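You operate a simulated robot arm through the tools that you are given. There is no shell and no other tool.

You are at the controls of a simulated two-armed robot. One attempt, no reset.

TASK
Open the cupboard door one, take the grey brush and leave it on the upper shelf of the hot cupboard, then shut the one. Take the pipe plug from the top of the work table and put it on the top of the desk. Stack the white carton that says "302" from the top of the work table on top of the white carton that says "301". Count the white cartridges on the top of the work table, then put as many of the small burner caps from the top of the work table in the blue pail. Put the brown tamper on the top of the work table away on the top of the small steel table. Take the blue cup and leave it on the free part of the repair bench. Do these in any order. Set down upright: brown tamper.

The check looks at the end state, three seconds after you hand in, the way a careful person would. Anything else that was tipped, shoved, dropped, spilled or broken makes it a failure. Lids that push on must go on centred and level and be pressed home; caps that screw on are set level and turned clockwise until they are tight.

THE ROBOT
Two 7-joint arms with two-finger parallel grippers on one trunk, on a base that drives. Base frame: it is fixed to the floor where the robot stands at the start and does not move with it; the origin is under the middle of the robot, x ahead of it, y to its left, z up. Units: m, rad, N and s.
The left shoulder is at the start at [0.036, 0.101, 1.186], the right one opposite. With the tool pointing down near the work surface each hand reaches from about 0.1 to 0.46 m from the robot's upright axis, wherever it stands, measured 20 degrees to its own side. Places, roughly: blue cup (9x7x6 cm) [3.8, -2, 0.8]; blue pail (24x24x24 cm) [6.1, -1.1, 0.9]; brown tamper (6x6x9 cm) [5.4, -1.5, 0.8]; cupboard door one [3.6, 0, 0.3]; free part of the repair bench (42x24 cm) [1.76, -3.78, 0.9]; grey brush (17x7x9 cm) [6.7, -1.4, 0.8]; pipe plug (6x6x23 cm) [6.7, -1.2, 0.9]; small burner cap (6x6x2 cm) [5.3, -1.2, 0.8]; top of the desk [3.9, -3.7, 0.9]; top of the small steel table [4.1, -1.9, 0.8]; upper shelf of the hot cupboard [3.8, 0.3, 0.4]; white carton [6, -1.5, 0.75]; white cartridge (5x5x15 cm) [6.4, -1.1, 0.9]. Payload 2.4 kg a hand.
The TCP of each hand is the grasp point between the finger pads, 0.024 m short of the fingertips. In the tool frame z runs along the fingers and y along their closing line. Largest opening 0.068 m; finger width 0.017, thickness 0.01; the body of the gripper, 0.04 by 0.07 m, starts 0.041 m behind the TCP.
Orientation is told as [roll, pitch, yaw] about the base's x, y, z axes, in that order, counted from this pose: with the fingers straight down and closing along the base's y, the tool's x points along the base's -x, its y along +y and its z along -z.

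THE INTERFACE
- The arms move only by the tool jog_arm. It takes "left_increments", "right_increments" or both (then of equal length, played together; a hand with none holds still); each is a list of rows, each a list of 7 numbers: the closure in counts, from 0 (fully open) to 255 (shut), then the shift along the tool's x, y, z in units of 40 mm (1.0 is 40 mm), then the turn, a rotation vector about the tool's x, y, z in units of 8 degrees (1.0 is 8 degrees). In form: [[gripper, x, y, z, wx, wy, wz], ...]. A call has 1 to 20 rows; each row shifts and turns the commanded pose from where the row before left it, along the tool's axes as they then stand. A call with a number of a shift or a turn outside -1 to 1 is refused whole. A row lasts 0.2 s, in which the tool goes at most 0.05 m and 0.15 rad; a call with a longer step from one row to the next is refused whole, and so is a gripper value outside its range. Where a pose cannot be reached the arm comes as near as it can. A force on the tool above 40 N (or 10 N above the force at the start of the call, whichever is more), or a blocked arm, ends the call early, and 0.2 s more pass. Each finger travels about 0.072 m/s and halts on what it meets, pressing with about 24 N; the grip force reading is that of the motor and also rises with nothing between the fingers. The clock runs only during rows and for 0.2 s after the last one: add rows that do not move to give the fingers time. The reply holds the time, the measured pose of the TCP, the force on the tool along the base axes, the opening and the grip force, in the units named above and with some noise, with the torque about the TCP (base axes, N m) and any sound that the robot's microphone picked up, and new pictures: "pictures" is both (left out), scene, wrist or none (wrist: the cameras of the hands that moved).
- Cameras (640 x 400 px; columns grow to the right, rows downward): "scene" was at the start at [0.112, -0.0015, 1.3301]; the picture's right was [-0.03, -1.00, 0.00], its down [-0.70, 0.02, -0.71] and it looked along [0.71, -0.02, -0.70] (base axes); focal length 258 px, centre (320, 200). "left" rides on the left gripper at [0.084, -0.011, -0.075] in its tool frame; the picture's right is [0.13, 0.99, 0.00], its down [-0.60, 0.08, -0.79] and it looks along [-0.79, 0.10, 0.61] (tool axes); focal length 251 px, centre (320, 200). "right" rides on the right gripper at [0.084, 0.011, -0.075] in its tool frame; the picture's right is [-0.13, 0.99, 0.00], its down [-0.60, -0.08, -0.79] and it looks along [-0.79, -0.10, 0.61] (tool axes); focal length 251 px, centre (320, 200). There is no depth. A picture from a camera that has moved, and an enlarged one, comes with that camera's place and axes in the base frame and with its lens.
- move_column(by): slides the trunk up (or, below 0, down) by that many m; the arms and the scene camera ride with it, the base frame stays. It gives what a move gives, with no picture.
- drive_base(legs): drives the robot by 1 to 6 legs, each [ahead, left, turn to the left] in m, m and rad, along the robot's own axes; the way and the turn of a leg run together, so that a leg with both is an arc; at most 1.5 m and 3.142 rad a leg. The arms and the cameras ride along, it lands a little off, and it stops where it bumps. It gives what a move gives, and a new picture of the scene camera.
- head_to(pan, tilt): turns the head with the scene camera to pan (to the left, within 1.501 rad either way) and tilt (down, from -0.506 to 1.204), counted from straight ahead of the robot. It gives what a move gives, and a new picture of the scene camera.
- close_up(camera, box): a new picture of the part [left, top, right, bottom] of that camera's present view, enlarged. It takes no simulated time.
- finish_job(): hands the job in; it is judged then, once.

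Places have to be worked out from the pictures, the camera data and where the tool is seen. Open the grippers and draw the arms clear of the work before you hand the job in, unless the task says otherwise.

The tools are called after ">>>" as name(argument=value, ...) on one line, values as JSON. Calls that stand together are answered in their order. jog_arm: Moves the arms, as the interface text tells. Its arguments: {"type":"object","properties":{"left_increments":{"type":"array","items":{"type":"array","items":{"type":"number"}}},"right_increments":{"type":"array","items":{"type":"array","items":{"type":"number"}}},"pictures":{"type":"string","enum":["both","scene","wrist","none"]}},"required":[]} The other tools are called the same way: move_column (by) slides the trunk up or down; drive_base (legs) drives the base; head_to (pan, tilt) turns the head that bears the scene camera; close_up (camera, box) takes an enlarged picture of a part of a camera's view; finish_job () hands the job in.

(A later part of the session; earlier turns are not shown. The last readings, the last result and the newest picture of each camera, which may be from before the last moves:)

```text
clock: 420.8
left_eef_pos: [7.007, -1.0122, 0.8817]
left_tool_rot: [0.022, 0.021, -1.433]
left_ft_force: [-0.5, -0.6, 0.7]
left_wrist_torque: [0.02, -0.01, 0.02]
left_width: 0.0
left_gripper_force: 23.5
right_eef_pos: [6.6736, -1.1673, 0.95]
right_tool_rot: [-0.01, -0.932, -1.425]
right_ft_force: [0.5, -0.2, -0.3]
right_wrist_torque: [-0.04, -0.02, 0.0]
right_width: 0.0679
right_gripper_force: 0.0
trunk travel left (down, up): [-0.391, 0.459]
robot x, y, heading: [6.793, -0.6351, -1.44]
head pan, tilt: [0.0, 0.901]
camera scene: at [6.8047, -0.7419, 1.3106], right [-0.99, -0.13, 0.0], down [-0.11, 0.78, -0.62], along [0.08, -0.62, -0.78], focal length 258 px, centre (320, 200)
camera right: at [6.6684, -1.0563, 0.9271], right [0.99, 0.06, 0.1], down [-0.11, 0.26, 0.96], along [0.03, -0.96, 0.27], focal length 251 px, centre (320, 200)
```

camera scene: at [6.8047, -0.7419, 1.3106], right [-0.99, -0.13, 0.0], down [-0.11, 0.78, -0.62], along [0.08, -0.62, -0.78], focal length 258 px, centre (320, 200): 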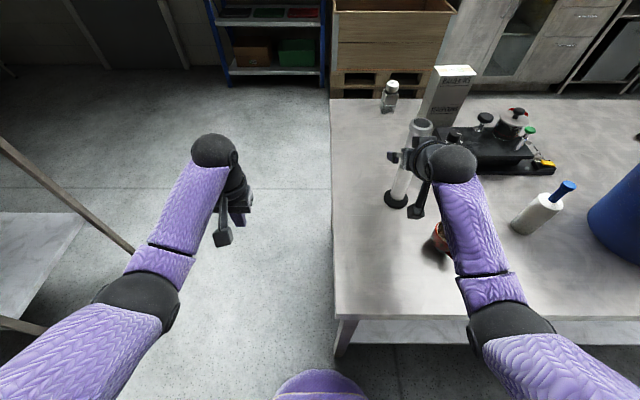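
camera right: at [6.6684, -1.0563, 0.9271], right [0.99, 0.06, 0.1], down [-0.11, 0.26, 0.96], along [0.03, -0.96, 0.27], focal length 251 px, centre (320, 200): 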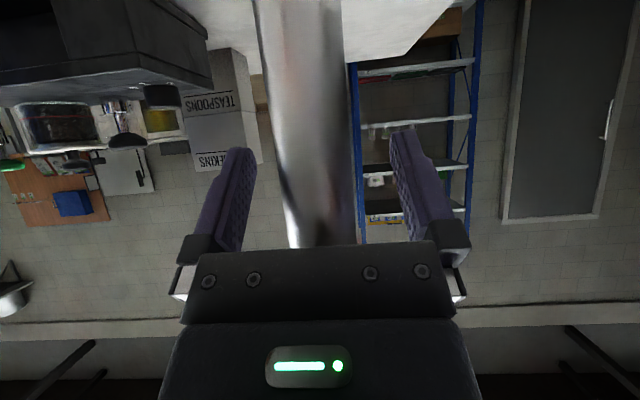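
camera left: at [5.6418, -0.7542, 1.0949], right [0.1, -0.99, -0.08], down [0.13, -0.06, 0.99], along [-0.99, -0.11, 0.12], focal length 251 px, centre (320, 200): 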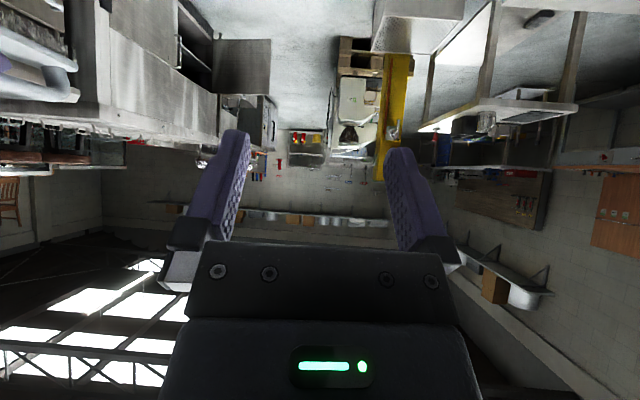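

Tube centred. Close and lift slightly.

>>> jog_arm(right_increments=[[120, 0, 0, 0, 0, 0, 0], [255, 0, 0, 0, 0, 0, 0], [255, 0, 0, 0, 0, 0, 0], [255, 0, 0, 0, 0, 0, 0], [255, -0.16, 0, -0.12, 0, 0, 0], [255, -0.24, 0, -0.18, 0, 0, 0], [255, -0.32, 0, -0.24, 0, 0, 0], [255, 0, 0, 0, 0, 0, 0]])

```text
clock: 422.6
left_eef_pos: [7.0073, -1.0133, 0.8811]
left_tool_rot: [0.021, 0.022, -1.431]
left_ft_force: [-0.1, -0.4, 0.0]
left_wrist_torque: [-0.01, 0.01, 0.04]
left_width: 0.0001
left_gripper_force: 23.5
right_eef_pos: [6.6744, -1.1678, 0.9857]
right_tool_rot: [-0.009, -0.931, -1.425]
right_ft_force: [0.2, 0.4, -4.3]
right_wrist_torque: [0.05, -0.02, 0.01]
right_width: 0.0342
right_gripper_force: 24.0
trunk travel left (down, up): [-0.391, 0.459]
robot x, y, heading: [6.7887, -0.6371, -1.438]
head pan, tilt: [0.0, 0.901]
camera scene: at [6.8047, -0.7423, 1.3106], right [-0.99, -0.13, 0.0], down [-0.11, 0.78, -0.62], along [0.08, -0.61, -0.78], focal length 258 px, centre (320, 200)
camera right: at [6.6685, -1.0562, 0.9629], right [0.99, 0.06, 0.1], down [-0.11, 0.26, 0.96], along [0.03, -0.96, 0.27], focal length 251 px, centre (320, 200)
```

scene: 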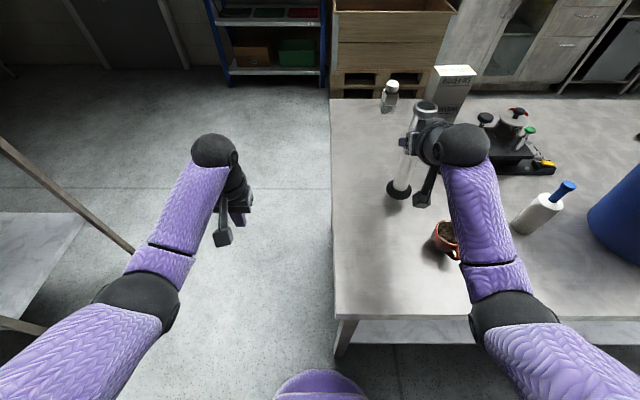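
right: 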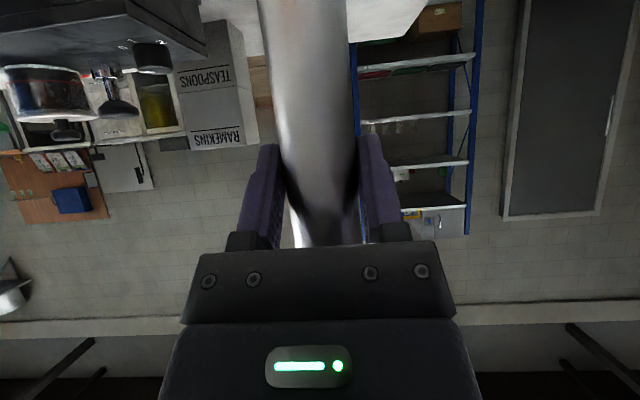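

Plug held upright (base 15 cm below the TCP). Raise, back off, and drive round to the −x end of the table for the tamper.

>>> move_column(by=0.16)

>>> drive_base(legs=[[-0.3, 0, 0], [0, -1.0, 0], [0, -0.9, 0], [0, 0, 1.568]])

```text
clock: 424.4
left_eef_pos: [7.0074, -1.013, 1.0405]
left_tool_rot: [0.021, 0.022, -1.431]
left_ft_force: [-0.1, -1.3, 0.1]
left_wrist_torque: [-0.02, 0.03, 0.0]
left_width: 0.0
left_gripper_force: 23.4
right_eef_pos: [6.672, -1.1667, 1.1468]
right_tool_rot: [-0.009, -0.932, -1.424]
right_ft_force: [-0.3, 0.9, -4.8]
right_wrist_torque: [-0.01, 0.04, 0.01]
right_width: 0.0347
right_gripper_force: 24.0
trunk travel left (down, up): [-0.551, 0.299]
robot x, y, heading: [6.7922, -0.6348, -1.437]
head pan, tilt: [0.0, 0.901]
```

```text
clock: 439.6
left_eef_pos: [5.2166, -0.3701, 1.0407]
left_tool_rot: [0.021, 0.021, 0.204]
left_ft_force: [-0.5, 0.7, -0.1]
left_wrist_torque: [0.02, -0.03, -0.02]
left_width: 0.0
left_gripper_force: 23.3
right_eef_pos: [5.3909, -0.6926, 1.1474]
right_tool_rot: [-0.009, -0.932, 0.207]
right_ft_force: [0.1, -1.1, -5.1]
right_wrist_torque: [0.02, 0.02, 0.03]
right_width: 0.0346
right_gripper_force: 24.3
trunk travel left (down, up): [-0.551, 0.299]
robot x, y, heading: [4.8527, -0.6087, 0.2]
head pan, tilt: [0.0, 0.901]
camera scene: at [4.9412, -0.5886, 1.4713], right [0.2, -0.98, 0.0], down [-0.77, -0.15, -0.62], along [0.61, 0.12, -0.78], focal length 258 px, centre (320, 200)
```

scene: 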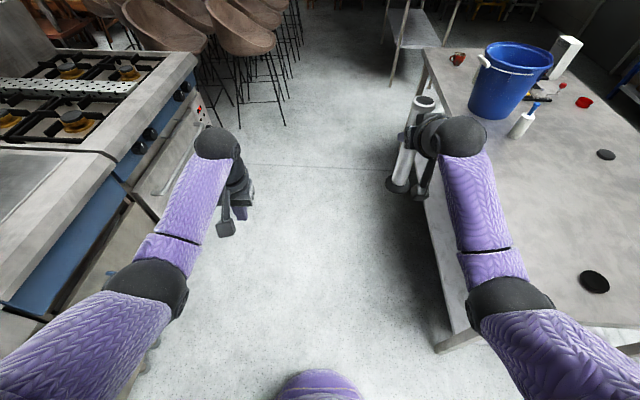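

Square to the table end and slide right toward the tamper.

>>> drive_base(legs=[[-0.05, 0, -0.07], [0, -1.12, 0]])

>>> head_to(pan=0.15, tilt=1.0)

```text
clock: 445.9
left_eef_pos: [5.3189, -1.5358, 1.0408]
left_tool_rot: [0.021, 0.021, 0.121]
left_ft_force: [1.0, 0.1, 0.0]
left_wrist_torque: [-0.03, -0.03, 0.01]
left_width: 0.0
left_gripper_force: 23.9
right_eef_pos: [5.4664, -1.8739, 1.1463]
right_tool_rot: [-0.008, -0.933, 0.126]
right_ft_force: [0.7, 0.1, -4.1]
right_wrist_torque: [0.01, 0.02, 0.02]
right_width: 0.0345
right_gripper_force: 24.5
trunk travel left (down, up): [-0.551, 0.299]
robot x, y, heading: [4.9375, -1.7438, 0.116]
head pan, tilt: [0.0, 0.901]
camera scene: at [5.0281, -1.7332, 1.4713], right [0.11, -0.99, 0.0], down [-0.78, -0.09, -0.62], along [0.62, 0.07, -0.78], focal length 258 px, centre (320, 200)
```

scene: 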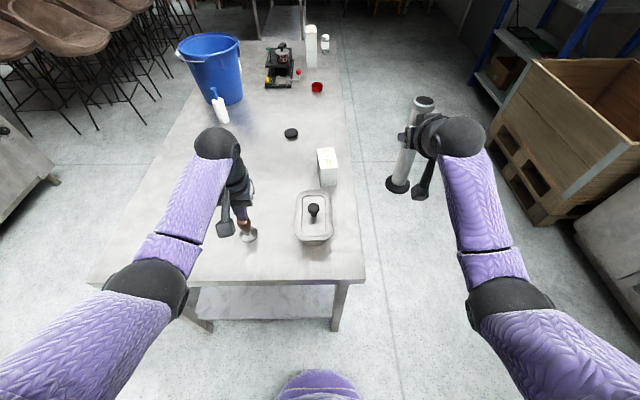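

```text
clock: 446.6
left_eef_pos: [5.319, -1.5369, 1.0417]
left_tool_rot: [0.021, 0.022, 0.122]
left_ft_force: [-0.6, -1.0, 0.7]
left_wrist_torque: [-0.01, 0.01, 0.01]
left_width: 0.0
left_gripper_force: 23.2
right_eef_pos: [5.4663, -1.875, 1.1455]
right_tool_rot: [-0.008, -0.932, 0.124]
right_ft_force: [-0.1, 0.6, -4.3]
right_wrist_torque: [-0.01, 0.04, -0.03]
right_width: 0.0346
right_gripper_force: 24.0
trunk travel left (down, up): [-0.551, 0.299]
robot x, y, heading: [4.9365, -1.7423, 0.114]
head pan, tilt: [0.15, 1.0]
camera scene: at [5.0203, -1.7234, 1.4641], right [0.26, -0.97, 0.0], down [-0.81, -0.22, -0.54], along [0.52, 0.14, -0.84], focal length 258 px, centre (320, 200)
```

scene: 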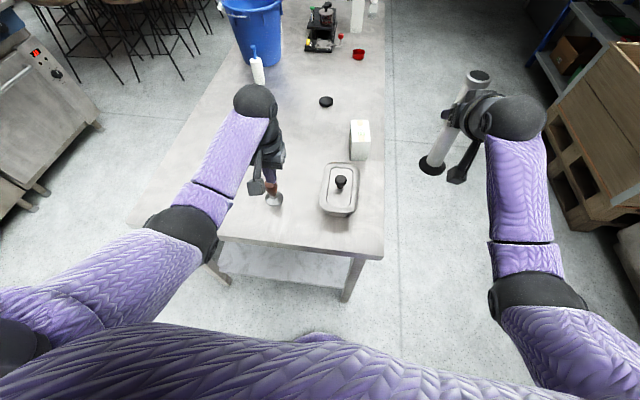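

Tamper is at ≈(5.399,-1.471). Raise the plug hand 8 cm for clearance, level the left hand and open it, and move the base to bring the left hand above the tamper.

>>> jog_arm(left_increments=[[120, 0, 0, 0, 0.15, -0.16, 0], [0, 0, 0, 0, 0, 0, 0], [0, 0, 0, 0, 0, 0, 0], [0, 0, 0, 0, 0, 0, 0]], right_increments=[[255, -0.4, 0, -0.3, 0, 0, 0], [255, -0.4, 0, -0.3, 0, 0, 0], [255, -0.4, 0, -0.3, 0, 0, 0], [255, -0.4, 0, -0.3, 0, 0, 0]], pictures="none")

>>> drive_base(legs=[[0.085, 0.056, 0]])

>>> close_up(camera="left", box=[0, 0, 640, 400])

```text
clock: 447.6
left_eef_pos: [5.3198, -1.5361, 1.0412]
left_tool_rot: [0.0, -0.002, 0.12]
left_ft_force: [0.4, 0.6, -0.6]
left_wrist_torque: [-0.01, 0.03, 0.02]
left_width: 0.0678
left_gripper_force: 0.0
right_eef_pos: [5.4672, -1.8735, 1.2267]
right_tool_rot: [-0.008, -0.932, 0.127]
right_ft_force: [0.1, 0.5, -3.9]
right_wrist_torque: [-0.01, 0.06, 0.02]
right_width: 0.0344
right_gripper_force: 24.1
trunk travel left (down, up): [-0.551, 0.299]
robot x, y, heading: [4.937, -1.7444, 0.113]
head pan, tilt: [0.15, 1.0]
```

```text
clock: 448.8
left_eef_pos: [5.3975, -1.4705, 1.0406]
left_tool_rot: [-0.001, 0.001, 0.119]
left_ft_force: [-0.2, -0.2, -0.4]
left_wrist_torque: [0.01, 0.0, 0.0]
left_width: 0.068
left_gripper_force: 0.1
right_eef_pos: [5.5451, -1.8079, 1.2252]
right_tool_rot: [-0.01, -0.931, 0.128]
right_ft_force: [0.3, -0.2, -5.1]
right_wrist_torque: [-0.02, 0.01, 0.0]
right_width: 0.0346
right_gripper_force: 24.7
trunk travel left (down, up): [-0.551, 0.299]
robot x, y, heading: [5.016, -1.6772, 0.11]
head pan, tilt: [0.15, 1.0]
camera scene: at [5.0985, -1.658, 1.464], right [0.26, -0.97, 0.0], down [-0.81, -0.22, -0.54], along [0.52, 0.14, -0.84], focal length 258 px, centre (320, 200)
```

scene: 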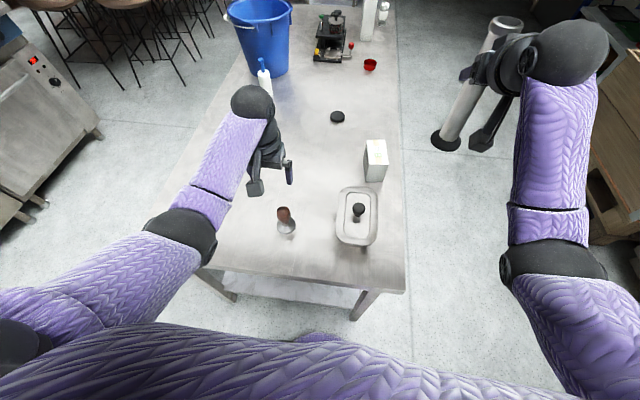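

```text
1.00 times, centred on (320, 200) of left (not enlarged: the box is as wide or as high as the picture)
camera zoom: at [5.3153, -1.4908, 1.1148], right [-0.25, 0.97, 0.0], down [0.59, 0.15, 0.79], along [0.77, 0.2, -0.61], focal length 251 px, centre (320, 200)
```

zoom: 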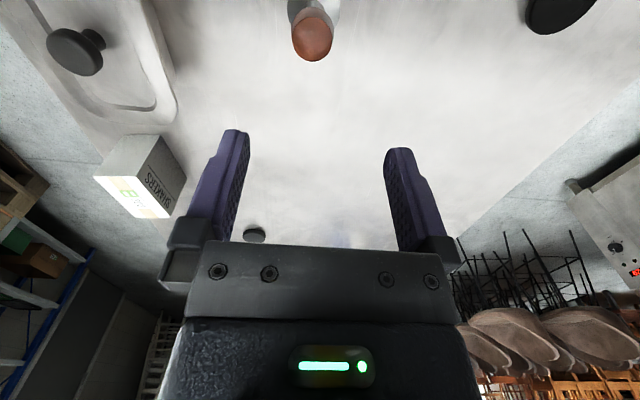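

Handle top at ≈(5.398,-1.478). Fine-tune and lower over the tamper.

>>> jog_arm(left_increments=[[0, 0, -0.19, 0, 0, 0, 0], [0, 0, 0, 0, 0, 0, 0]], pictures="none")

>>> move_column(by=-0.12)

>>> close_up(camera="left", box=[0, 0, 640, 400])

```text
clock: 449.4
left_eef_pos: [5.3971, -1.4794, 1.041]
left_tool_rot: [0.0, -0.001, 0.12]
left_ft_force: [0.2, 0.5, 0.6]
left_wrist_torque: [0.01, -0.03, 0.02]
left_width: 0.0681
left_gripper_force: 0.1
right_eef_pos: [5.5436, -1.8091, 1.2272]
right_tool_rot: [-0.007, -0.931, 0.127]
right_ft_force: [-0.1, -1.3, -4.5]
right_wrist_torque: [0.01, 0.05, -0.01]
right_width: 0.0345
right_gripper_force: 24.2
trunk travel left (down, up): [-0.551, 0.299]
robot x, y, heading: [5.0143, -1.6812, 0.116]
head pan, tilt: [0.15, 1.0]
```

```text
clock: 450.9
left_eef_pos: [5.3982, -1.4791, 0.9208]
left_tool_rot: [0.0, -0.001, 0.121]
left_ft_force: [0.2, -0.6, 0.5]
left_wrist_torque: [-0.05, 0.01, -0.01]
left_width: 0.0679
left_gripper_force: 0.0
right_eef_pos: [5.5438, -1.8084, 1.1065]
right_tool_rot: [-0.007, -0.932, 0.126]
right_ft_force: [-0.1, -0.6, -4.9]
right_wrist_torque: [0.01, 0.07, 0.0]
right_width: 0.0345
right_gripper_force: 24.3
trunk travel left (down, up): [-0.431, 0.419]
robot x, y, heading: [5.0158, -1.6776, 0.119]
head pan, tilt: [0.15, 1.0]
```

```text
1.00 times, centred on (320, 200) of left (not enlarged: the box is as wide or as high as the picture)
camera zoom: at [5.3151, -1.4991, 0.9954], right [-0.25, 0.97, 0.0], down [0.59, 0.15, 0.79], along [0.77, 0.2, -0.61], focal length 251 px, centre (320, 200)
```

zoom: 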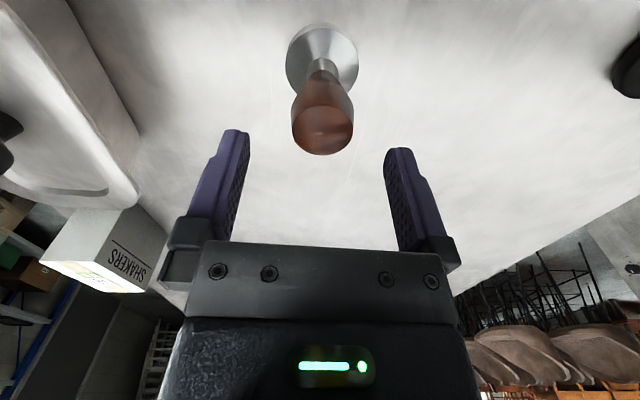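

Handle centred; shift 6 mm back and descend to z≈0.866.

>>> jog_arm(left_increments=[[0, 0.15, 0.02, 0, 0, 0, 0], [0, 0, 0, 0.5, 0, 0, 0], [0, 0, 0, 0.5, 0, 0, 0], [0, 0, 0, 0.36, 0, 0, 0], [0, 0, 0, 0, 0, 0, 0]], pictures="wrist")

```text
clock: 452.1
left_eef_pos: [5.3902, -1.4807, 0.8648]
left_tool_rot: [0.001, 0.0, 0.121]
left_ft_force: [-0.2, 0.1, -0.1]
left_wrist_torque: [-0.05, 0.02, 0.02]
left_width: 0.0679
left_gripper_force: 0.0
right_eef_pos: [5.5433, -1.8084, 1.1057]
right_tool_rot: [-0.009, -0.932, 0.125]
right_ft_force: [0.2, -0.3, -4.6]
right_wrist_torque: [0.0, 0.02, -0.02]
right_width: 0.0344
right_gripper_force: 23.6
trunk travel left (down, up): [-0.431, 0.419]
robot x, y, heading: [5.0139, -1.6815, 0.118]
head pan, tilt: [0.15, 1.0]
camera left: at [5.3078, -1.5, 0.9396], right [-0.25, 0.97, 0.0], down [0.59, 0.15, 0.79], along [0.77, 0.2, -0.61], focal length 251 px, centre (320, 200)
```

left: 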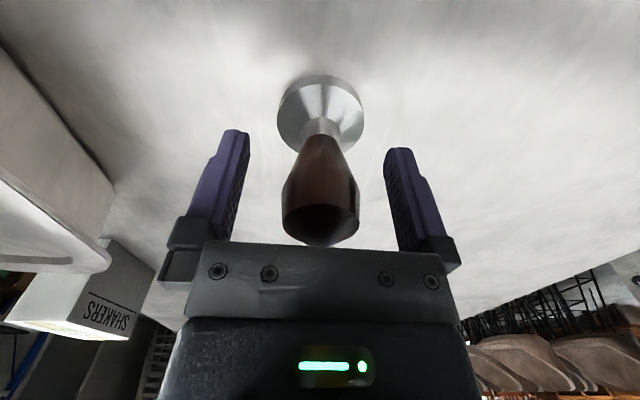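

Grip the handle and lift.

>>> jog_arm(left_increments=[[120, 0, 0, 0, 0, 0, 0], [255, 0, 0, 0, 0, 0, 0], [255, 0, 0, 0, 0, 0, 0], [255, 0, 0, 0, 0, 0, 0], [255, 0, 0, -0.2, 0, 0, 0], [255, 0, 0, -0.3, 0, 0, 0], [255, 0, 0, -0.3, 0, 0, 0], [255, 0, 0, 0, 0, 0, 0]], pictures="wrist")

```text
clock: 453.9
left_eef_pos: [5.3913, -1.4795, 0.899]
left_tool_rot: [0.0, -0.002, 0.12]
left_ft_force: [0.3, -0.3, -2.3]
left_wrist_torque: [-0.04, 0.01, 0.02]
left_width: 0.0366
left_gripper_force: 23.5
right_eef_pos: [5.5453, -1.8077, 1.1055]
right_tool_rot: [-0.008, -0.932, 0.127]
right_ft_force: [-0.3, -1.1, -4.1]
right_wrist_torque: [0.02, 0.01, -0.03]
right_width: 0.0343
right_gripper_force: 23.5
trunk travel left (down, up): [-0.431, 0.419]
robot x, y, heading: [5.0142, -1.6823, 0.116]
head pan, tilt: [0.15, 1.0]
camera left: at [5.309, -1.499, 0.9729], right [-0.25, 0.97, 0.0], down [0.59, 0.15, 0.79], along [0.77, 0.2, -0.61], focal length 251 px, centre (320, 200)
```

left: 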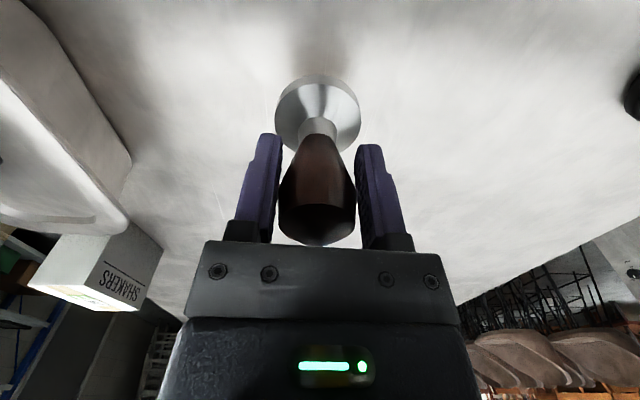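

Tamper held upright. Raise, move clear toward −y, and turn to view the small steel table.

>>> move_column(by=0.14)

>>> drive_base(legs=[[-0.08, 0, 0], [0, -0.75, 0], [0, 0, 2.6]])

>>> head_to(pan=0, tilt=0.65)

```text
clock: 455.5
left_eef_pos: [5.3924, -1.48, 1.0384]
left_tool_rot: [0.0, -0.001, 0.12]
left_ft_force: [0.1, -0.1, -3.5]
left_wrist_torque: [-0.03, 0.05, -0.02]
left_width: 0.0364
left_gripper_force: 24.1
right_eef_pos: [5.5443, -1.8085, 1.2462]
right_tool_rot: [-0.007, -0.931, 0.126]
right_ft_force: [0.4, -0.9, -4.9]
right_wrist_torque: [0.02, 0.04, -0.02]
right_width: 0.0344
right_gripper_force: 23.7
trunk travel left (down, up): [-0.571, 0.279]
robot x, y, heading: [5.0157, -1.6811, 0.116]
head pan, tilt: [0.15, 1.0]
```

```text
clock: 466.4
left_eef_pos: [4.5964, -2.4106, 1.0372]
left_tool_rot: [-0.001, -0.004, 2.732]
left_ft_force: [0.1, -0.9, -3.3]
left_wrist_torque: [-0.01, -0.04, -0.02]
left_width: 0.0357
left_gripper_force: 23.6
right_eef_pos: [4.6318, -2.0488, 1.246]
right_tool_rot: [-0.009, -0.932, 2.736]
right_ft_force: [0.9, -0.2, -4.7]
right_wrist_torque: [-0.01, -0.01, -0.01]
right_width: 0.0341
right_gripper_force: 23.9
trunk travel left (down, up): [-0.571, 0.279]
robot x, y, heading: [5.0264, -2.4277, 2.727]
head pan, tilt: [0.15, 1.0]
camera scene: at [4.9407, -2.4028, 1.4841], right [0.26, 0.96, 0.0], down [0.81, -0.22, -0.54], along [-0.52, 0.14, -0.84], focal length 258 px, centre (320, 200)
```

scene: 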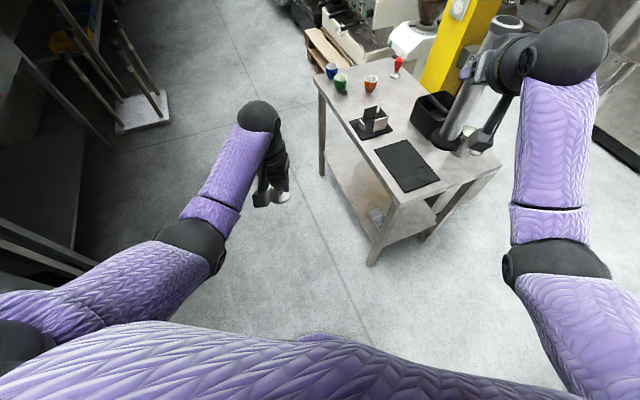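

```text
clock: 467.2
left_eef_pos: [4.597, -2.4107, 1.0379]
left_tool_rot: [0.0, 0.0, 2.729]
left_ft_force: [0.8, 0.2, -3.2]
left_wrist_torque: [-0.01, -0.04, 0.0]
left_width: 0.0358
left_gripper_force: 24.2
right_eef_pos: [4.632, -2.05, 1.246]
right_tool_rot: [-0.011, -0.932, 2.737]
right_ft_force: [-0.5, -0.5, -3.5]
right_wrist_torque: [-0.06, -0.03, 0.04]
right_width: 0.0344
right_gripper_force: 23.1
trunk travel left (down, up): [-0.571, 0.279]
robot x, y, heading: [5.0254, -2.4301, 2.724]
head pan, tilt: [0.0, 0.649]
camera scene: at [4.9285, -2.3861, 1.5118], right [0.4, 0.91, 0.0], down [0.55, -0.24, -0.8], along [-0.73, 0.32, -0.61], focal length 258 px, centre (320, 200)
```

scene: 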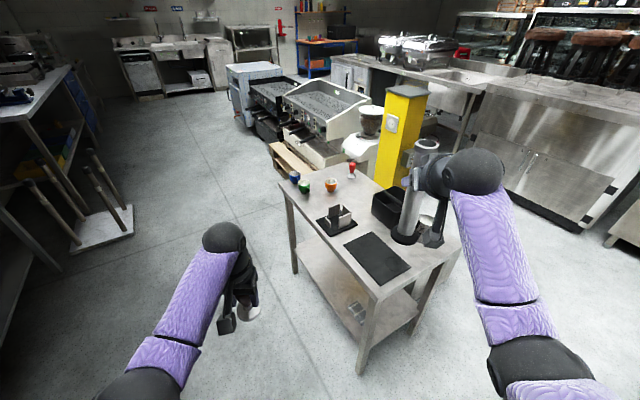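

Now zoom on the steel table to find the cups and a free spot.

>>> close_up(camera="scene", box=[260, 130, 480, 300])

```text
2.35 times, centred on (370, 215) of scene
camera zoom: at [4.9285, -2.3861, 1.5118], right [0.4, 0.91, 0.0], down [0.55, -0.24, -0.8], along [-0.73, 0.32, -0.61], focal length 607 px, centre (202, 165)
```

zoom: 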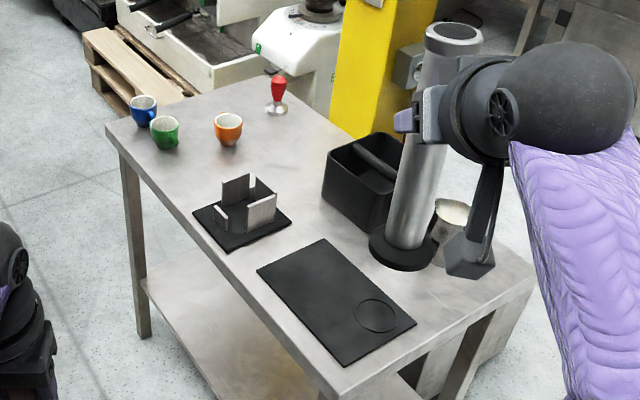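

Steel table spans about x 3.88–4.60, y −2.1…−1.64. A clear spot for the tamper is ≈(4.11,-2.03) between the green cup and the small stand. I raise the plug hand further, then move in facing +y.

>>> jog_arm(right_increments=[[255, -0.5, 0, -0.37, 0, 0, 0], [255, -0.5, 0, -0.37, 0, 0, 0], [255, -0.5, 0, -0.37, 0, 0, 0], [255, -0.5, 0, -0.37, 0, 0, 0]], pictures="none")

>>> drive_base(legs=[[0, 0, -1.024], [0, 0.7, 0]])

>>> head_to(pan=0.2, tilt=0.95)

```text
clock: 468.2
left_eef_pos: [4.5976, -2.4104, 1.0378]
left_tool_rot: [0.0, -0.001, 2.73]
left_ft_force: [-0.1, 1.1, -3.1]
left_wrist_torque: [-0.05, 0.01, -0.01]
left_width: 0.0358
left_gripper_force: 23.7
right_eef_pos: [4.6328, -2.0492, 1.3464]
right_tool_rot: [-0.01, -0.933, 2.738]
right_ft_force: [0.6, -0.5, -4.3]
right_wrist_torque: [0.0, 0.02, 0.0]
right_width: 0.0345
right_gripper_force: 23.7
trunk travel left (down, up): [-0.571, 0.279]
robot x, y, heading: [5.0227, -2.4291, 2.725]
head pan, tilt: [0.0, 0.649]
```

```text
clock: 474.6
left_eef_pos: [4.1461, -2.1143, 1.0382]
left_tool_rot: [-0.001, -0.001, 1.669]
left_ft_force: [-0.5, 0.2, -3.5]
left_wrist_torque: [-0.01, -0.04, -0.03]
left_width: 0.0351
left_gripper_force: 23.9
right_eef_pos: [4.4787, -1.9708, 1.3465]
right_tool_rot: [-0.01, -0.932, 1.677]
right_ft_force: [-0.2, 0.7, -3.3]
right_wrist_torque: [-0.01, 0.01, 0.02]
right_width: 0.0342
right_gripper_force: 24.1
trunk travel left (down, up): [-0.571, 0.279]
robot x, y, heading: [4.337, -2.495, 1.669]
head pan, tilt: [0.0, 0.649]
camera scene: at [4.3273, -2.3931, 1.5118], right [1.0, 0.09, 0.0], down [0.06, -0.6, -0.8], along [-0.07, 0.79, -0.61], focal length 258 px, centre (320, 200)
```

scene: 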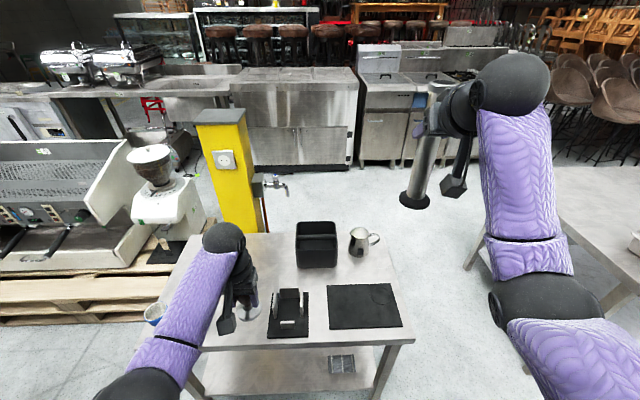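

```text
clock: 475.4
left_eef_pos: [4.1465, -2.1142, 1.0395]
left_tool_rot: [-0.001, -0.002, 1.669]
left_ft_force: [-1.1, -0.3, -3.7]
left_wrist_torque: [-0.05, 0.0, 0.04]
left_width: 0.0352
left_gripper_force: 23.4
right_eef_pos: [4.4789, -1.9717, 1.3463]
right_tool_rot: [-0.009, -0.931, 1.676]
right_ft_force: [1.4, 0.7, -4.8]
right_wrist_torque: [-0.03, -0.03, 0.02]
right_width: 0.0346
right_gripper_force: 24.1
trunk travel left (down, up): [-0.571, 0.279]
robot x, y, heading: [4.3388, -2.4936, 1.663]
head pan, tilt: [0.201, 0.949]
camera scene: at [4.3147, -2.4099, 1.4878], right [0.96, 0.29, 0.0], down [0.23, -0.78, -0.58], along [-0.17, 0.56, -0.81], focal length 258 px, centre (320, 200)
```

scene: 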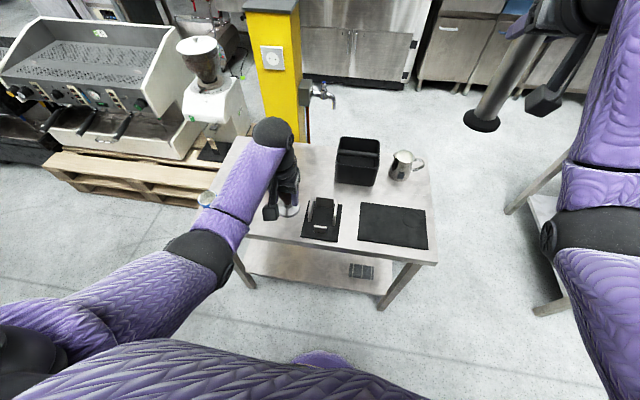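

Check via the left wrist camera where the cups and the stand lie relative to the tamper.

>>> close_up(camera="left", box=[0, 0, 640, 400])

>>> close_up(camera="scene", box=[180, 100, 460, 300])

```text
1.00 times, centred on (320, 200) of left (not enlarged: the box is as wide or as high as the picture)
camera zoom: at [4.1651, -2.1964, 1.1127], right [-0.97, -0.23, 0.0], down [-0.14, 0.59, 0.79], along [-0.18, 0.77, -0.61], focal length 251 px, centre (320, 200)
```

zoom: 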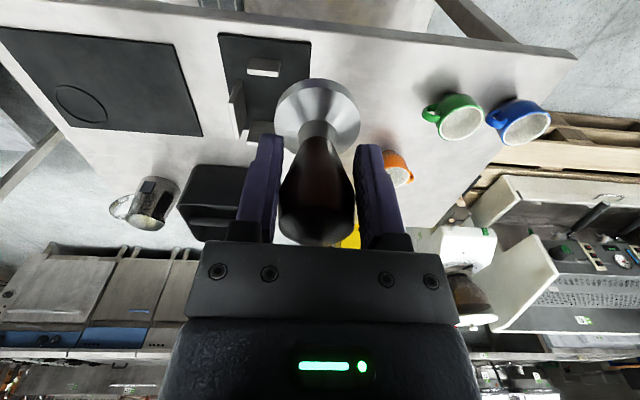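

```text
2.00 times, centred on (320, 200) of scene
camera zoom: at [4.3147, -2.4099, 1.4878], right [0.96, 0.29, 0.0], down [0.23, -0.78, -0.58], along [-0.17, 0.56, -0.81], focal length 516 px, centre (320, 200)
```

zoom: 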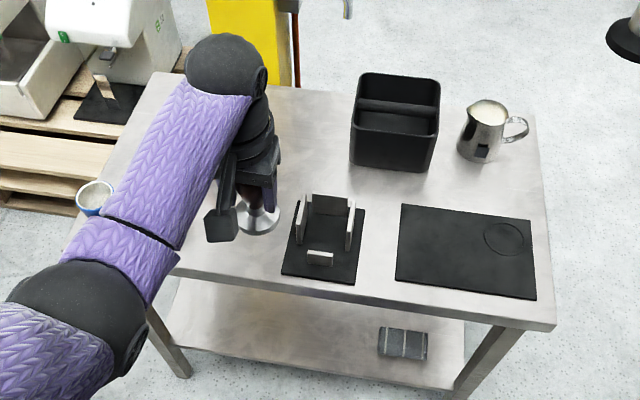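

The wrist view is clear: free spot at ≈(4.07,-2.02). Move the base to put the tamper above it and lower.

>>> drive_base(legs=[[0.1, 0.0675, 0]])

>>> move_column(by=-0.16)

>>> close_up(camera="left", box=[0, 0, 640, 400])

```text
clock: 476.7
left_eef_pos: [4.0667, -2.0234, 1.0371]
left_tool_rot: [0.0, 0.0, 1.666]
left_ft_force: [0.1, -0.2, -3.5]
left_wrist_torque: [-0.01, 0.0, -0.05]
left_width: 0.0352
left_gripper_force: 24.2
right_eef_pos: [4.3999, -1.8807, 1.3454]
right_tool_rot: [-0.008, -0.93, 1.672]
right_ft_force: [-0.8, 0.1, -4.2]
right_wrist_torque: [0.0, 0.03, -0.03]
right_width: 0.0344
right_gripper_force: 24.1
trunk travel left (down, up): [-0.571, 0.279]
robot x, y, heading: [4.2561, -2.4078, 1.661]
head pan, tilt: [0.201, 0.949]
camera scene: at [4.2345, -2.3193, 1.4876], right [0.96, 0.29, 0.0], down [0.23, -0.78, -0.58], along [-0.17, 0.56, -0.81], focal length 258 px, centre (320, 200)
```

scene: 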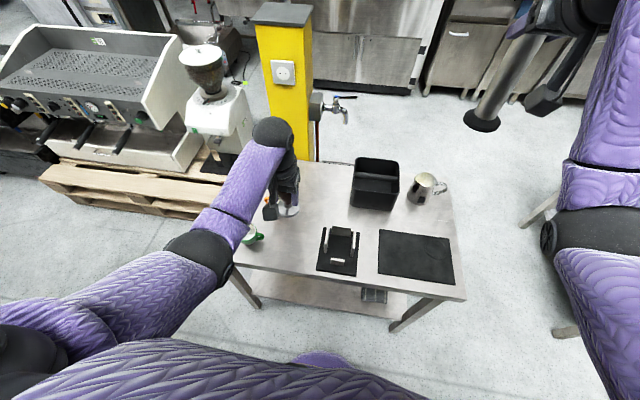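

```text
clock: 478.5
left_eef_pos: [4.0672, -2.0258, 0.8792]
left_tool_rot: [0.0, -0.002, 1.667]
left_ft_force: [-0.3, 0.0, -3.7]
left_wrist_torque: [-0.05, 0.01, 0.0]
left_width: 0.0349
left_gripper_force: 24.1
right_eef_pos: [4.4012, -1.8829, 1.1851]
right_tool_rot: [-0.01, -0.933, 1.675]
right_ft_force: [-0.5, -0.3, -5.0]
right_wrist_torque: [-0.06, 0.02, -0.02]
right_width: 0.0341
right_gripper_force: 23.6
trunk travel left (down, up): [-0.411, 0.439]
robot x, y, heading: [4.2541, -2.4097, 1.665]
head pan, tilt: [0.201, 0.949]
```

```text
1.00 times, centred on (320, 200) of left (not enlarged: the box is as wide or as high as the picture)
camera zoom: at [4.0862, -2.1069, 0.9529], right [-0.97, -0.22, 0.0], down [-0.14, 0.59, 0.79], along [-0.18, 0.77, -0.61], focal length 251 px, centre (320, 200)
```

zoom: 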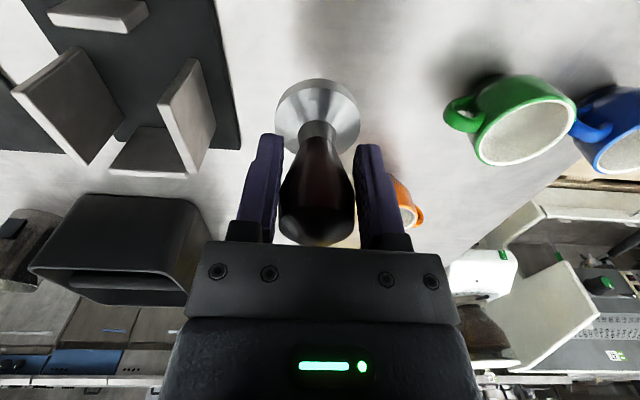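

Clear surroundings. Descend in small steps until contact.

>>> jog_arm(left_increments=[[255, 0, 0, 0.1, 0, 0, 0], [255, 0, 0, 0.1, 0, 0, 0], [255, 0, 0, 0.1, 0, 0, 0], [255, 0, 0, 0.05, 0, 0, 0]], pictures="none")

```text
clock: 479.5
left_eef_pos: [4.067, -2.0257, 0.8648]
left_tool_rot: [-0.001, -0.002, 1.666]
left_ft_force: [0.4, -0.2, -2.4]
left_wrist_torque: [-0.03, 0.0, -0.01]
left_width: 0.0352
left_gripper_force: 24.1
right_eef_pos: [4.4004, -1.8805, 1.186]
right_tool_rot: [-0.01, -0.931, 1.675]
right_ft_force: [-0.1, -0.2, -4.7]
right_wrist_torque: [-0.04, 0.01, -0.04]
right_width: 0.0342
right_gripper_force: 24.1
trunk travel left (down, up): [-0.411, 0.439]
robot x, y, heading: [4.2592, -2.4084, 1.664]
head pan, tilt: [0.201, 0.949]
```

>>> jog_arm(left_increments=[[255, 0, 0, 0.1, 0, 0, 0], [255, 0, 0, 0.1, 0, 0, 0], [255, 0, 0, 0.1, 0, 0, 0], [255, 0, 0, 0.1, 0, 0, 0]], pictures="wrist")

```text
clock: 480.5
left_eef_pos: [4.0688, -2.0261, 0.8504]
left_tool_rot: [0.0, 0.0, 1.666]
left_ft_force: [-0.3, 0.7, -3.6]
left_wrist_torque: [-0.01, 0.04, 0.04]
left_width: 0.035
left_gripper_force: 24.2
right_eef_pos: [4.401, -1.8819, 1.1869]
right_tool_rot: [-0.007, -0.93, 1.674]
right_ft_force: [-0.7, -0.4, -4.3]
right_wrist_torque: [-0.03, -0.02, -0.02]
right_width: 0.0345
right_gripper_force: 24.1
trunk travel left (down, up): [-0.411, 0.439]
robot x, y, heading: [4.2603, -2.4057, 1.663]
head pan, tilt: [0.201, 0.949]
camera left: at [4.087, -2.1073, 0.924], right [-0.97, -0.22, 0.0], down [-0.14, 0.59, 0.79], along [-0.18, 0.77, -0.61], focal length 251 px, centre (320, 200)
```

left: 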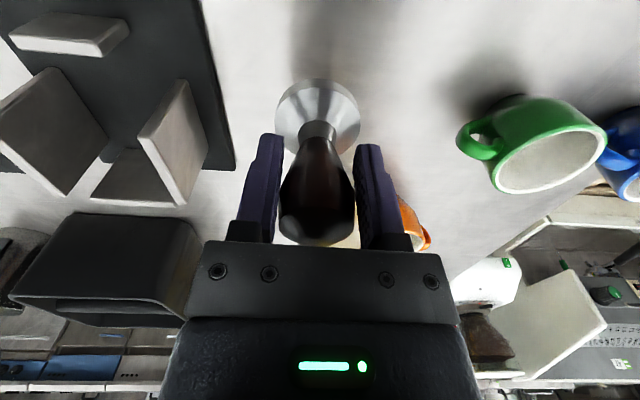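

No contact yet (the last small descent continued cleanly); keep going down gently.

>>> jog_arm(left_increments=[[255, 0, 0, 0.1, 0, 0, 0], [255, 0, 0, 0.1, 0, 0, 0], [255, 0, 0, 0.06, 0, 0, 0], [255, 0, 0, 0.06, 0, 0, 0]], pictures="none")

```text
clock: 481.5
left_eef_pos: [4.0663, -2.0243, 0.8353]
left_tool_rot: [0.0, -0.001, 1.667]
left_ft_force: [0.3, 0.6, -2.1]
left_wrist_torque: [-0.04, -0.01, 0.0]
left_width: 0.0352
left_gripper_force: 24.3
right_eef_pos: [4.4002, -1.8828, 1.1864]
right_tool_rot: [-0.008, -0.931, 1.674]
right_ft_force: [0.5, 0.3, -4.5]
right_wrist_torque: [-0.05, 0.01, 0.01]
right_width: 0.0341
right_gripper_force: 24.3
trunk travel left (down, up): [-0.411, 0.439]
robot x, y, heading: [4.2606, -2.4093, 1.657]
head pan, tilt: [0.201, 0.949]
```

The tamper is still hanging free (force −2 to −3 N); continue down in 2 mm steps.

>>> jog_arm(left_increments=[[255, 0, 0, 0.06, 0, 0, 0], [255, 0, 0, 0.06, 0, 0, 0], [255, 0, 0, 0.06, 0, 0, 0], [255, 0, 0, 0.06, 0, 0, 0], [255, 0, 0, 0.05, 0, 0, 0]], pictures="wrist")

```text
clock: 482.7
left_eef_pos: [4.067, -2.026, 0.8226]
left_tool_rot: [0.0, -0.001, 1.667]
left_ft_force: [0.0, -0.3, -2.3]
left_wrist_torque: [-0.04, 0.01, 0.0]
left_width: 0.0352
left_gripper_force: 24.7
right_eef_pos: [4.401, -1.8814, 1.1867]
right_tool_rot: [-0.009, -0.93, 1.674]
right_ft_force: [0.0, 0.0, -4.6]
right_wrist_torque: [-0.07, 0.03, 0.01]
right_width: 0.0341
right_gripper_force: 24.2
trunk travel left (down, up): [-0.411, 0.439]
robot x, y, heading: [4.259, -2.4089, 1.661]
head pan, tilt: [0.201, 0.949]
camera left: at [4.0864, -2.107, 0.8976], right [-0.97, -0.22, 0.0], down [-0.14, 0.59, 0.79], along [-0.18, 0.77, -0.61], focal length 251 px, centre (320, 200)
```

left: 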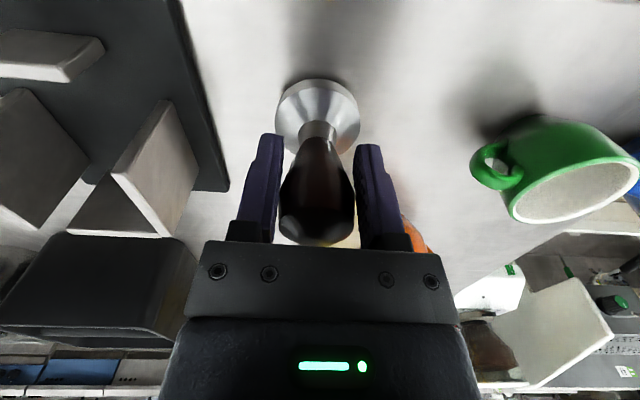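

Still not touching (shadow close to the base). Continue.

>>> jog_arm(left_increments=[[255, 0, 0, 0.06, 0, 0, 0], [255, 0, 0, 0.06, 0, 0, 0], [255, 0, 0, 0.05, 0, 0, 0], [255, 0, 0, 0.05, 0, 0, 0], [255, 0, 0, 0.05, 0, 0, 0]], pictures="wrist")

```text
clock: 483.9
left_eef_pos: [4.0672, -2.0245, 0.8153]
left_tool_rot: [0.0, -0.006, 1.667]
left_ft_force: [0.2, -2.8, 20.1]
left_wrist_torque: [-0.13, 0.03, -0.01]
left_width: 0.0351
left_gripper_force: 24.2
right_eef_pos: [4.4023, -1.8829, 1.1866]
right_tool_rot: [-0.006, -0.933, 1.672]
right_ft_force: [0.8, 0.0, -4.5]
right_wrist_torque: [-0.05, 0.02, -0.03]
right_width: 0.0345
right_gripper_force: 23.8
trunk travel left (down, up): [-0.411, 0.439]
robot x, y, heading: [4.2605, -2.4084, 1.66]
head pan, tilt: [0.201, 0.949]
camera left: at [4.0865, -2.1073, 0.8897], right [-0.97, -0.22, 0.0], down [-0.14, 0.59, 0.8], along [-0.18, 0.78, -0.61], focal length 251 px, centre (320, 200)
```

left: 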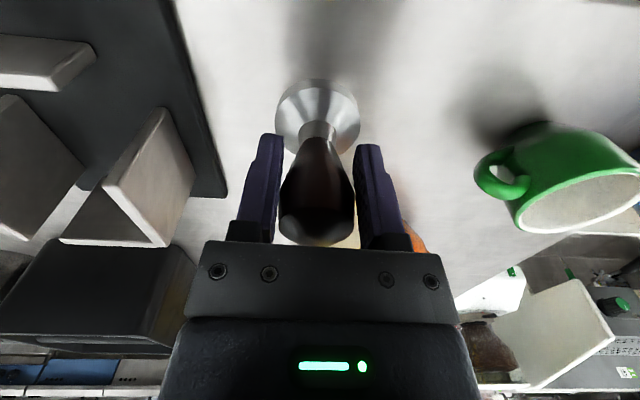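

Contact at 20 N: the steel table top is at z≈0.75. Relieve, open, and rise.

>>> jog_arm(left_increments=[[255, 0, 0, -0.06, 0, 0.04, 0], [200, 0, 0, 0, 0, 0, 0], [150, 0, 0, 0, 0, 0, 0], [60, 0, 0, 0, 0, 0, 0], [0, 0, 0, 0, 0, 0, 0], [0, 0, 0, 0, 0, 0, 0], [0, 0, 0, -0.4, 0, 0, 0], [0, 0, 0, -0.7, 0, 0, 0], [0, 0, 0, -0.9, 0, 0, 0], [0, 0, 0, -0.9, 0, 0, 0]], pictures="wrist")

```text
clock: 486.1
left_eef_pos: [4.0667, -2.0275, 0.9346]
left_tool_rot: [0.001, 0.005, 1.667]
left_ft_force: [0.1, 0.1, 0.4]
left_wrist_torque: [-0.01, 0.0, 0.0]
left_width: 0.068
left_gripper_force: 0.1
right_eef_pos: [4.3989, -1.8811, 1.1854]
right_tool_rot: [-0.01, -0.931, 1.673]
right_ft_force: [-0.7, -0.5, -3.8]
right_wrist_torque: [-0.04, -0.03, 0.02]
right_width: 0.0343
right_gripper_force: 23.5
trunk travel left (down, up): [-0.411, 0.439]
robot x, y, heading: [4.2549, -2.4058, 1.663]
head pan, tilt: [0.201, 0.949]
camera left: at [4.0852, -2.1084, 1.009], right [-0.97, -0.22, 0.0], down [-0.14, 0.6, 0.79], along [-0.18, 0.77, -0.61], focal length 251 px, centre (320, 200)
```

left: 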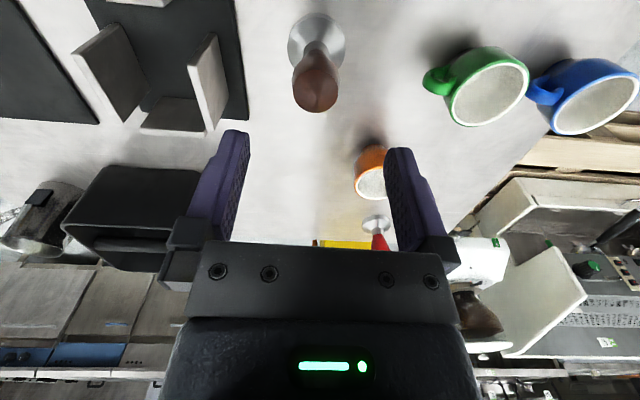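

Tamper stands upright on the steel table. With the left hand free I'll take the blue cup now: slide left so the hand is above it.

>>> drive_base(legs=[[0, 0.228, 0]])

>>> close_up(camera="left", box=[0, 0, 640, 400])

```text
clock: 487.9
left_eef_pos: [3.8374, -2.0446, 0.9334]
left_tool_rot: [-0.002, 0.005, 1.66]
left_ft_force: [-0.3, 0.7, 0.1]
left_wrist_torque: [0.01, -0.01, -0.01]
left_width: 0.068
left_gripper_force: 0.0
right_eef_pos: [4.1711, -1.9037, 1.1857]
right_tool_rot: [-0.008, -0.932, 1.666]
right_ft_force: [-0.1, -0.8, -4.3]
right_wrist_torque: [-0.05, 0.0, -0.03]
right_width: 0.0343
right_gripper_force: 23.7
trunk travel left (down, up): [-0.411, 0.439]
robot x, y, heading: [4.0257, -2.4257, 1.658]
head pan, tilt: [0.201, 0.949]
camera scene: at [4.0021, -2.3263, 1.3271], right [0.96, 0.28, 0.0], down [0.23, -0.78, -0.58], along [-0.16, 0.56, -0.81], focal length 258 px, centre (320, 200)
```

scene: 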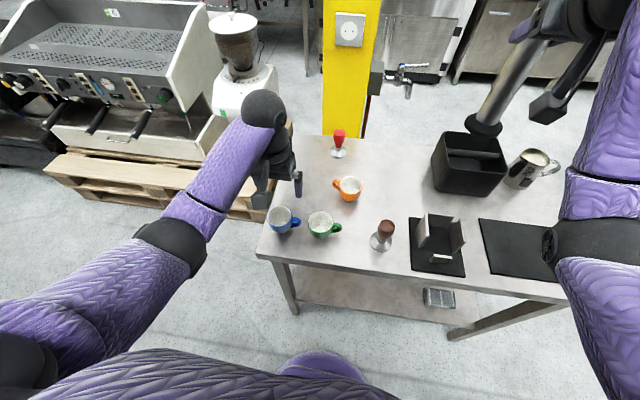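

```text
1.00 times, centred on (320, 200) of left (not enlarged: the box is as wide or as high as the picture)
camera zoom: at [3.8554, -2.1271, 1.0086], right [-0.98, -0.22, 0.0], down [-0.13, 0.6, 0.79], along [-0.17, 0.77, -0.61], focal length 251 px, centre (320, 200)
```

zoom: 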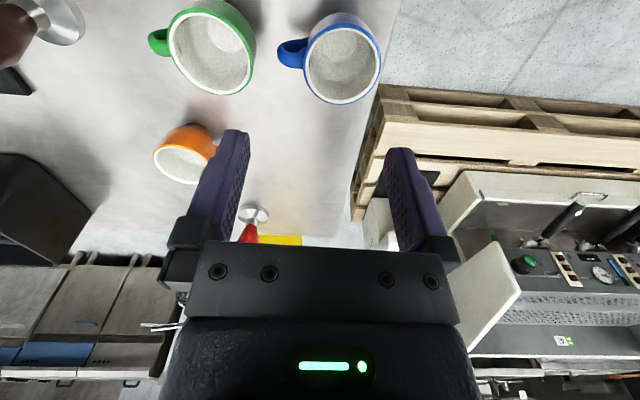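

The blue cup's rim (~6 cm) is near the left table edge, handle toward +x. I'll pinch the rim wall on the side opposite the handle. Zoom to refine its position.

>>> close_up(camera="scene", box=[240, 180, 360, 260])

>>> close_up(camera="left", box=[240, 0, 440, 125])

```text
5.00 times, centred on (300, 220) of scene
camera zoom: at [4.0021, -2.3263, 1.3271], right [0.96, 0.28, 0.0], down [0.23, -0.78, -0.58], along [-0.16, 0.56, -0.81], focal length 1290 px, centre (420, 100)
```

zoom: 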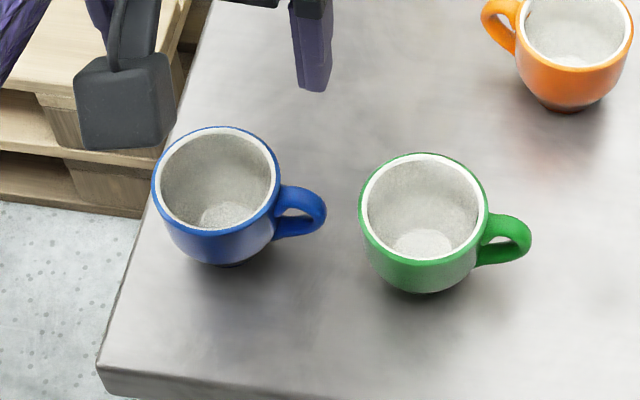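

```text
3.20 times, centred on (340, 62) of left
camera zoom: at [3.8554, -2.1271, 1.0086], right [-0.98, -0.22, 0.0], down [-0.13, 0.6, 0.79], along [-0.17, 0.77, -0.61], focal length 805 px, centre (256, 640)
```

zoom: 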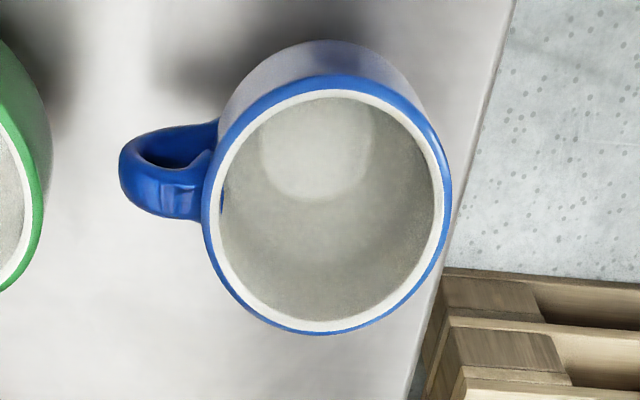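

Rim centre ≈(3.821,-2.046), rim z≈0.815, radius ≈29 mm. Shift the base for better reach, then bring the TCP over the −x wall of the rim.

>>> drive_base(legs=[[0.03, 0.104, 0]])

```text
clock: 489.1
left_eef_pos: [3.7306, -2.0247, 0.934]
left_tool_rot: [0.0, 0.005, 1.659]
left_ft_force: [-1.2, 0.0, 0.3]
left_wrist_torque: [0.01, -0.05, -0.01]
left_width: 0.0678
left_gripper_force: 0.1
right_eef_pos: [4.0653, -1.8822, 1.186]
right_tool_rot: [-0.011, -0.93, 1.667]
right_ft_force: [-0.3, -0.3, -4.3]
right_wrist_torque: [-0.01, -0.04, 0.01]
right_width: 0.0343
right_gripper_force: 24.1
trunk travel left (down, up): [-0.411, 0.439]
robot x, y, heading: [3.9231, -2.4064, 1.656]
head pan, tilt: [0.201, 0.949]
camera scene: at [3.8954, -2.3049, 1.3271], right [0.96, 0.28, 0.0], down [0.23, -0.78, -0.58], along [-0.16, 0.56, -0.81], focal length 258 px, centre (320, 200)
```

scene: 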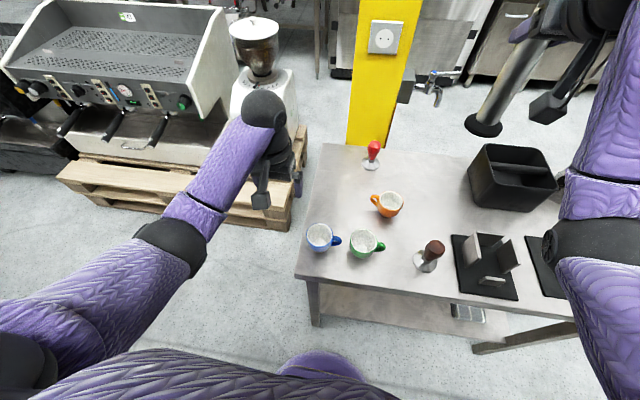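

Jog the hand to the rim wall and look.

>>> jog_arm(left_increments=[[0, 0.36, -0.76, 0, 0, -0.04, 0], [0, 0.36, -0.76, 0, 0, 0, 0], [0, 0, 0, 0.8, 0, 0, 0], [0, 0, 0, 0.6, 0, 0, 0], [0, 0, 0, 0, 0, 0, 0]], pictures="both")

```text
clock: 490.3
left_eef_pos: [3.7962, -2.0465, 0.8756]
left_tool_rot: [-0.001, 0.0, 1.66]
left_ft_force: [0.2, -0.3, -0.7]
left_wrist_torque: [0.03, 0.01, -0.01]
left_width: 0.0683
left_gripper_force: 0.0
right_eef_pos: [4.0661, -1.8817, 1.1866]
right_tool_rot: [-0.009, -0.93, 1.665]
right_ft_force: [-0.3, 0.0, -4.2]
right_wrist_torque: [-0.01, -0.01, 0.06]
right_width: 0.0344
right_gripper_force: 23.7
trunk travel left (down, up): [-0.411, 0.439]
robot x, y, heading: [3.9213, -2.4067, 1.652]
head pan, tilt: [0.201, 0.949]
camera scene: at [3.8963, -2.305, 1.3271], right [0.96, 0.28, 0.0], down [0.23, -0.78, -0.58], along [-0.16, 0.56, -0.81], focal length 258 px, centre (320, 200)
camera left: at [3.8141, -2.1287, 0.9503], right [-0.98, -0.22, 0.0], down [-0.13, 0.59, 0.79], along [-0.17, 0.77, -0.61], focal length 251 px, centre (320, 200)
```

scene: 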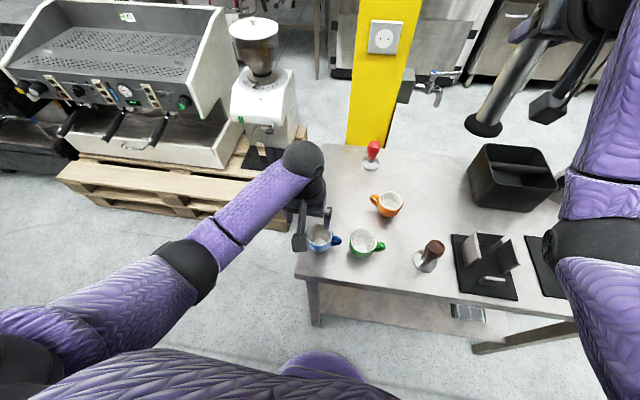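
left: 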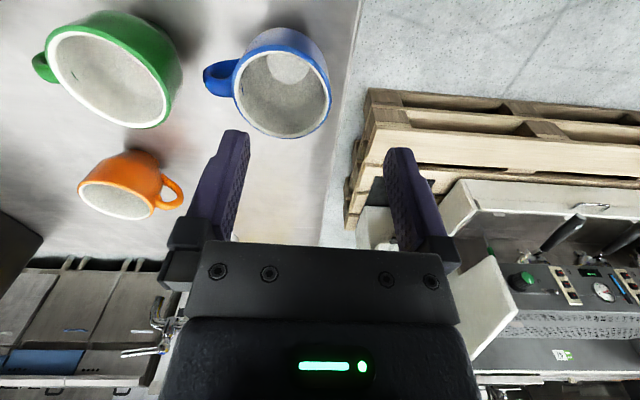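

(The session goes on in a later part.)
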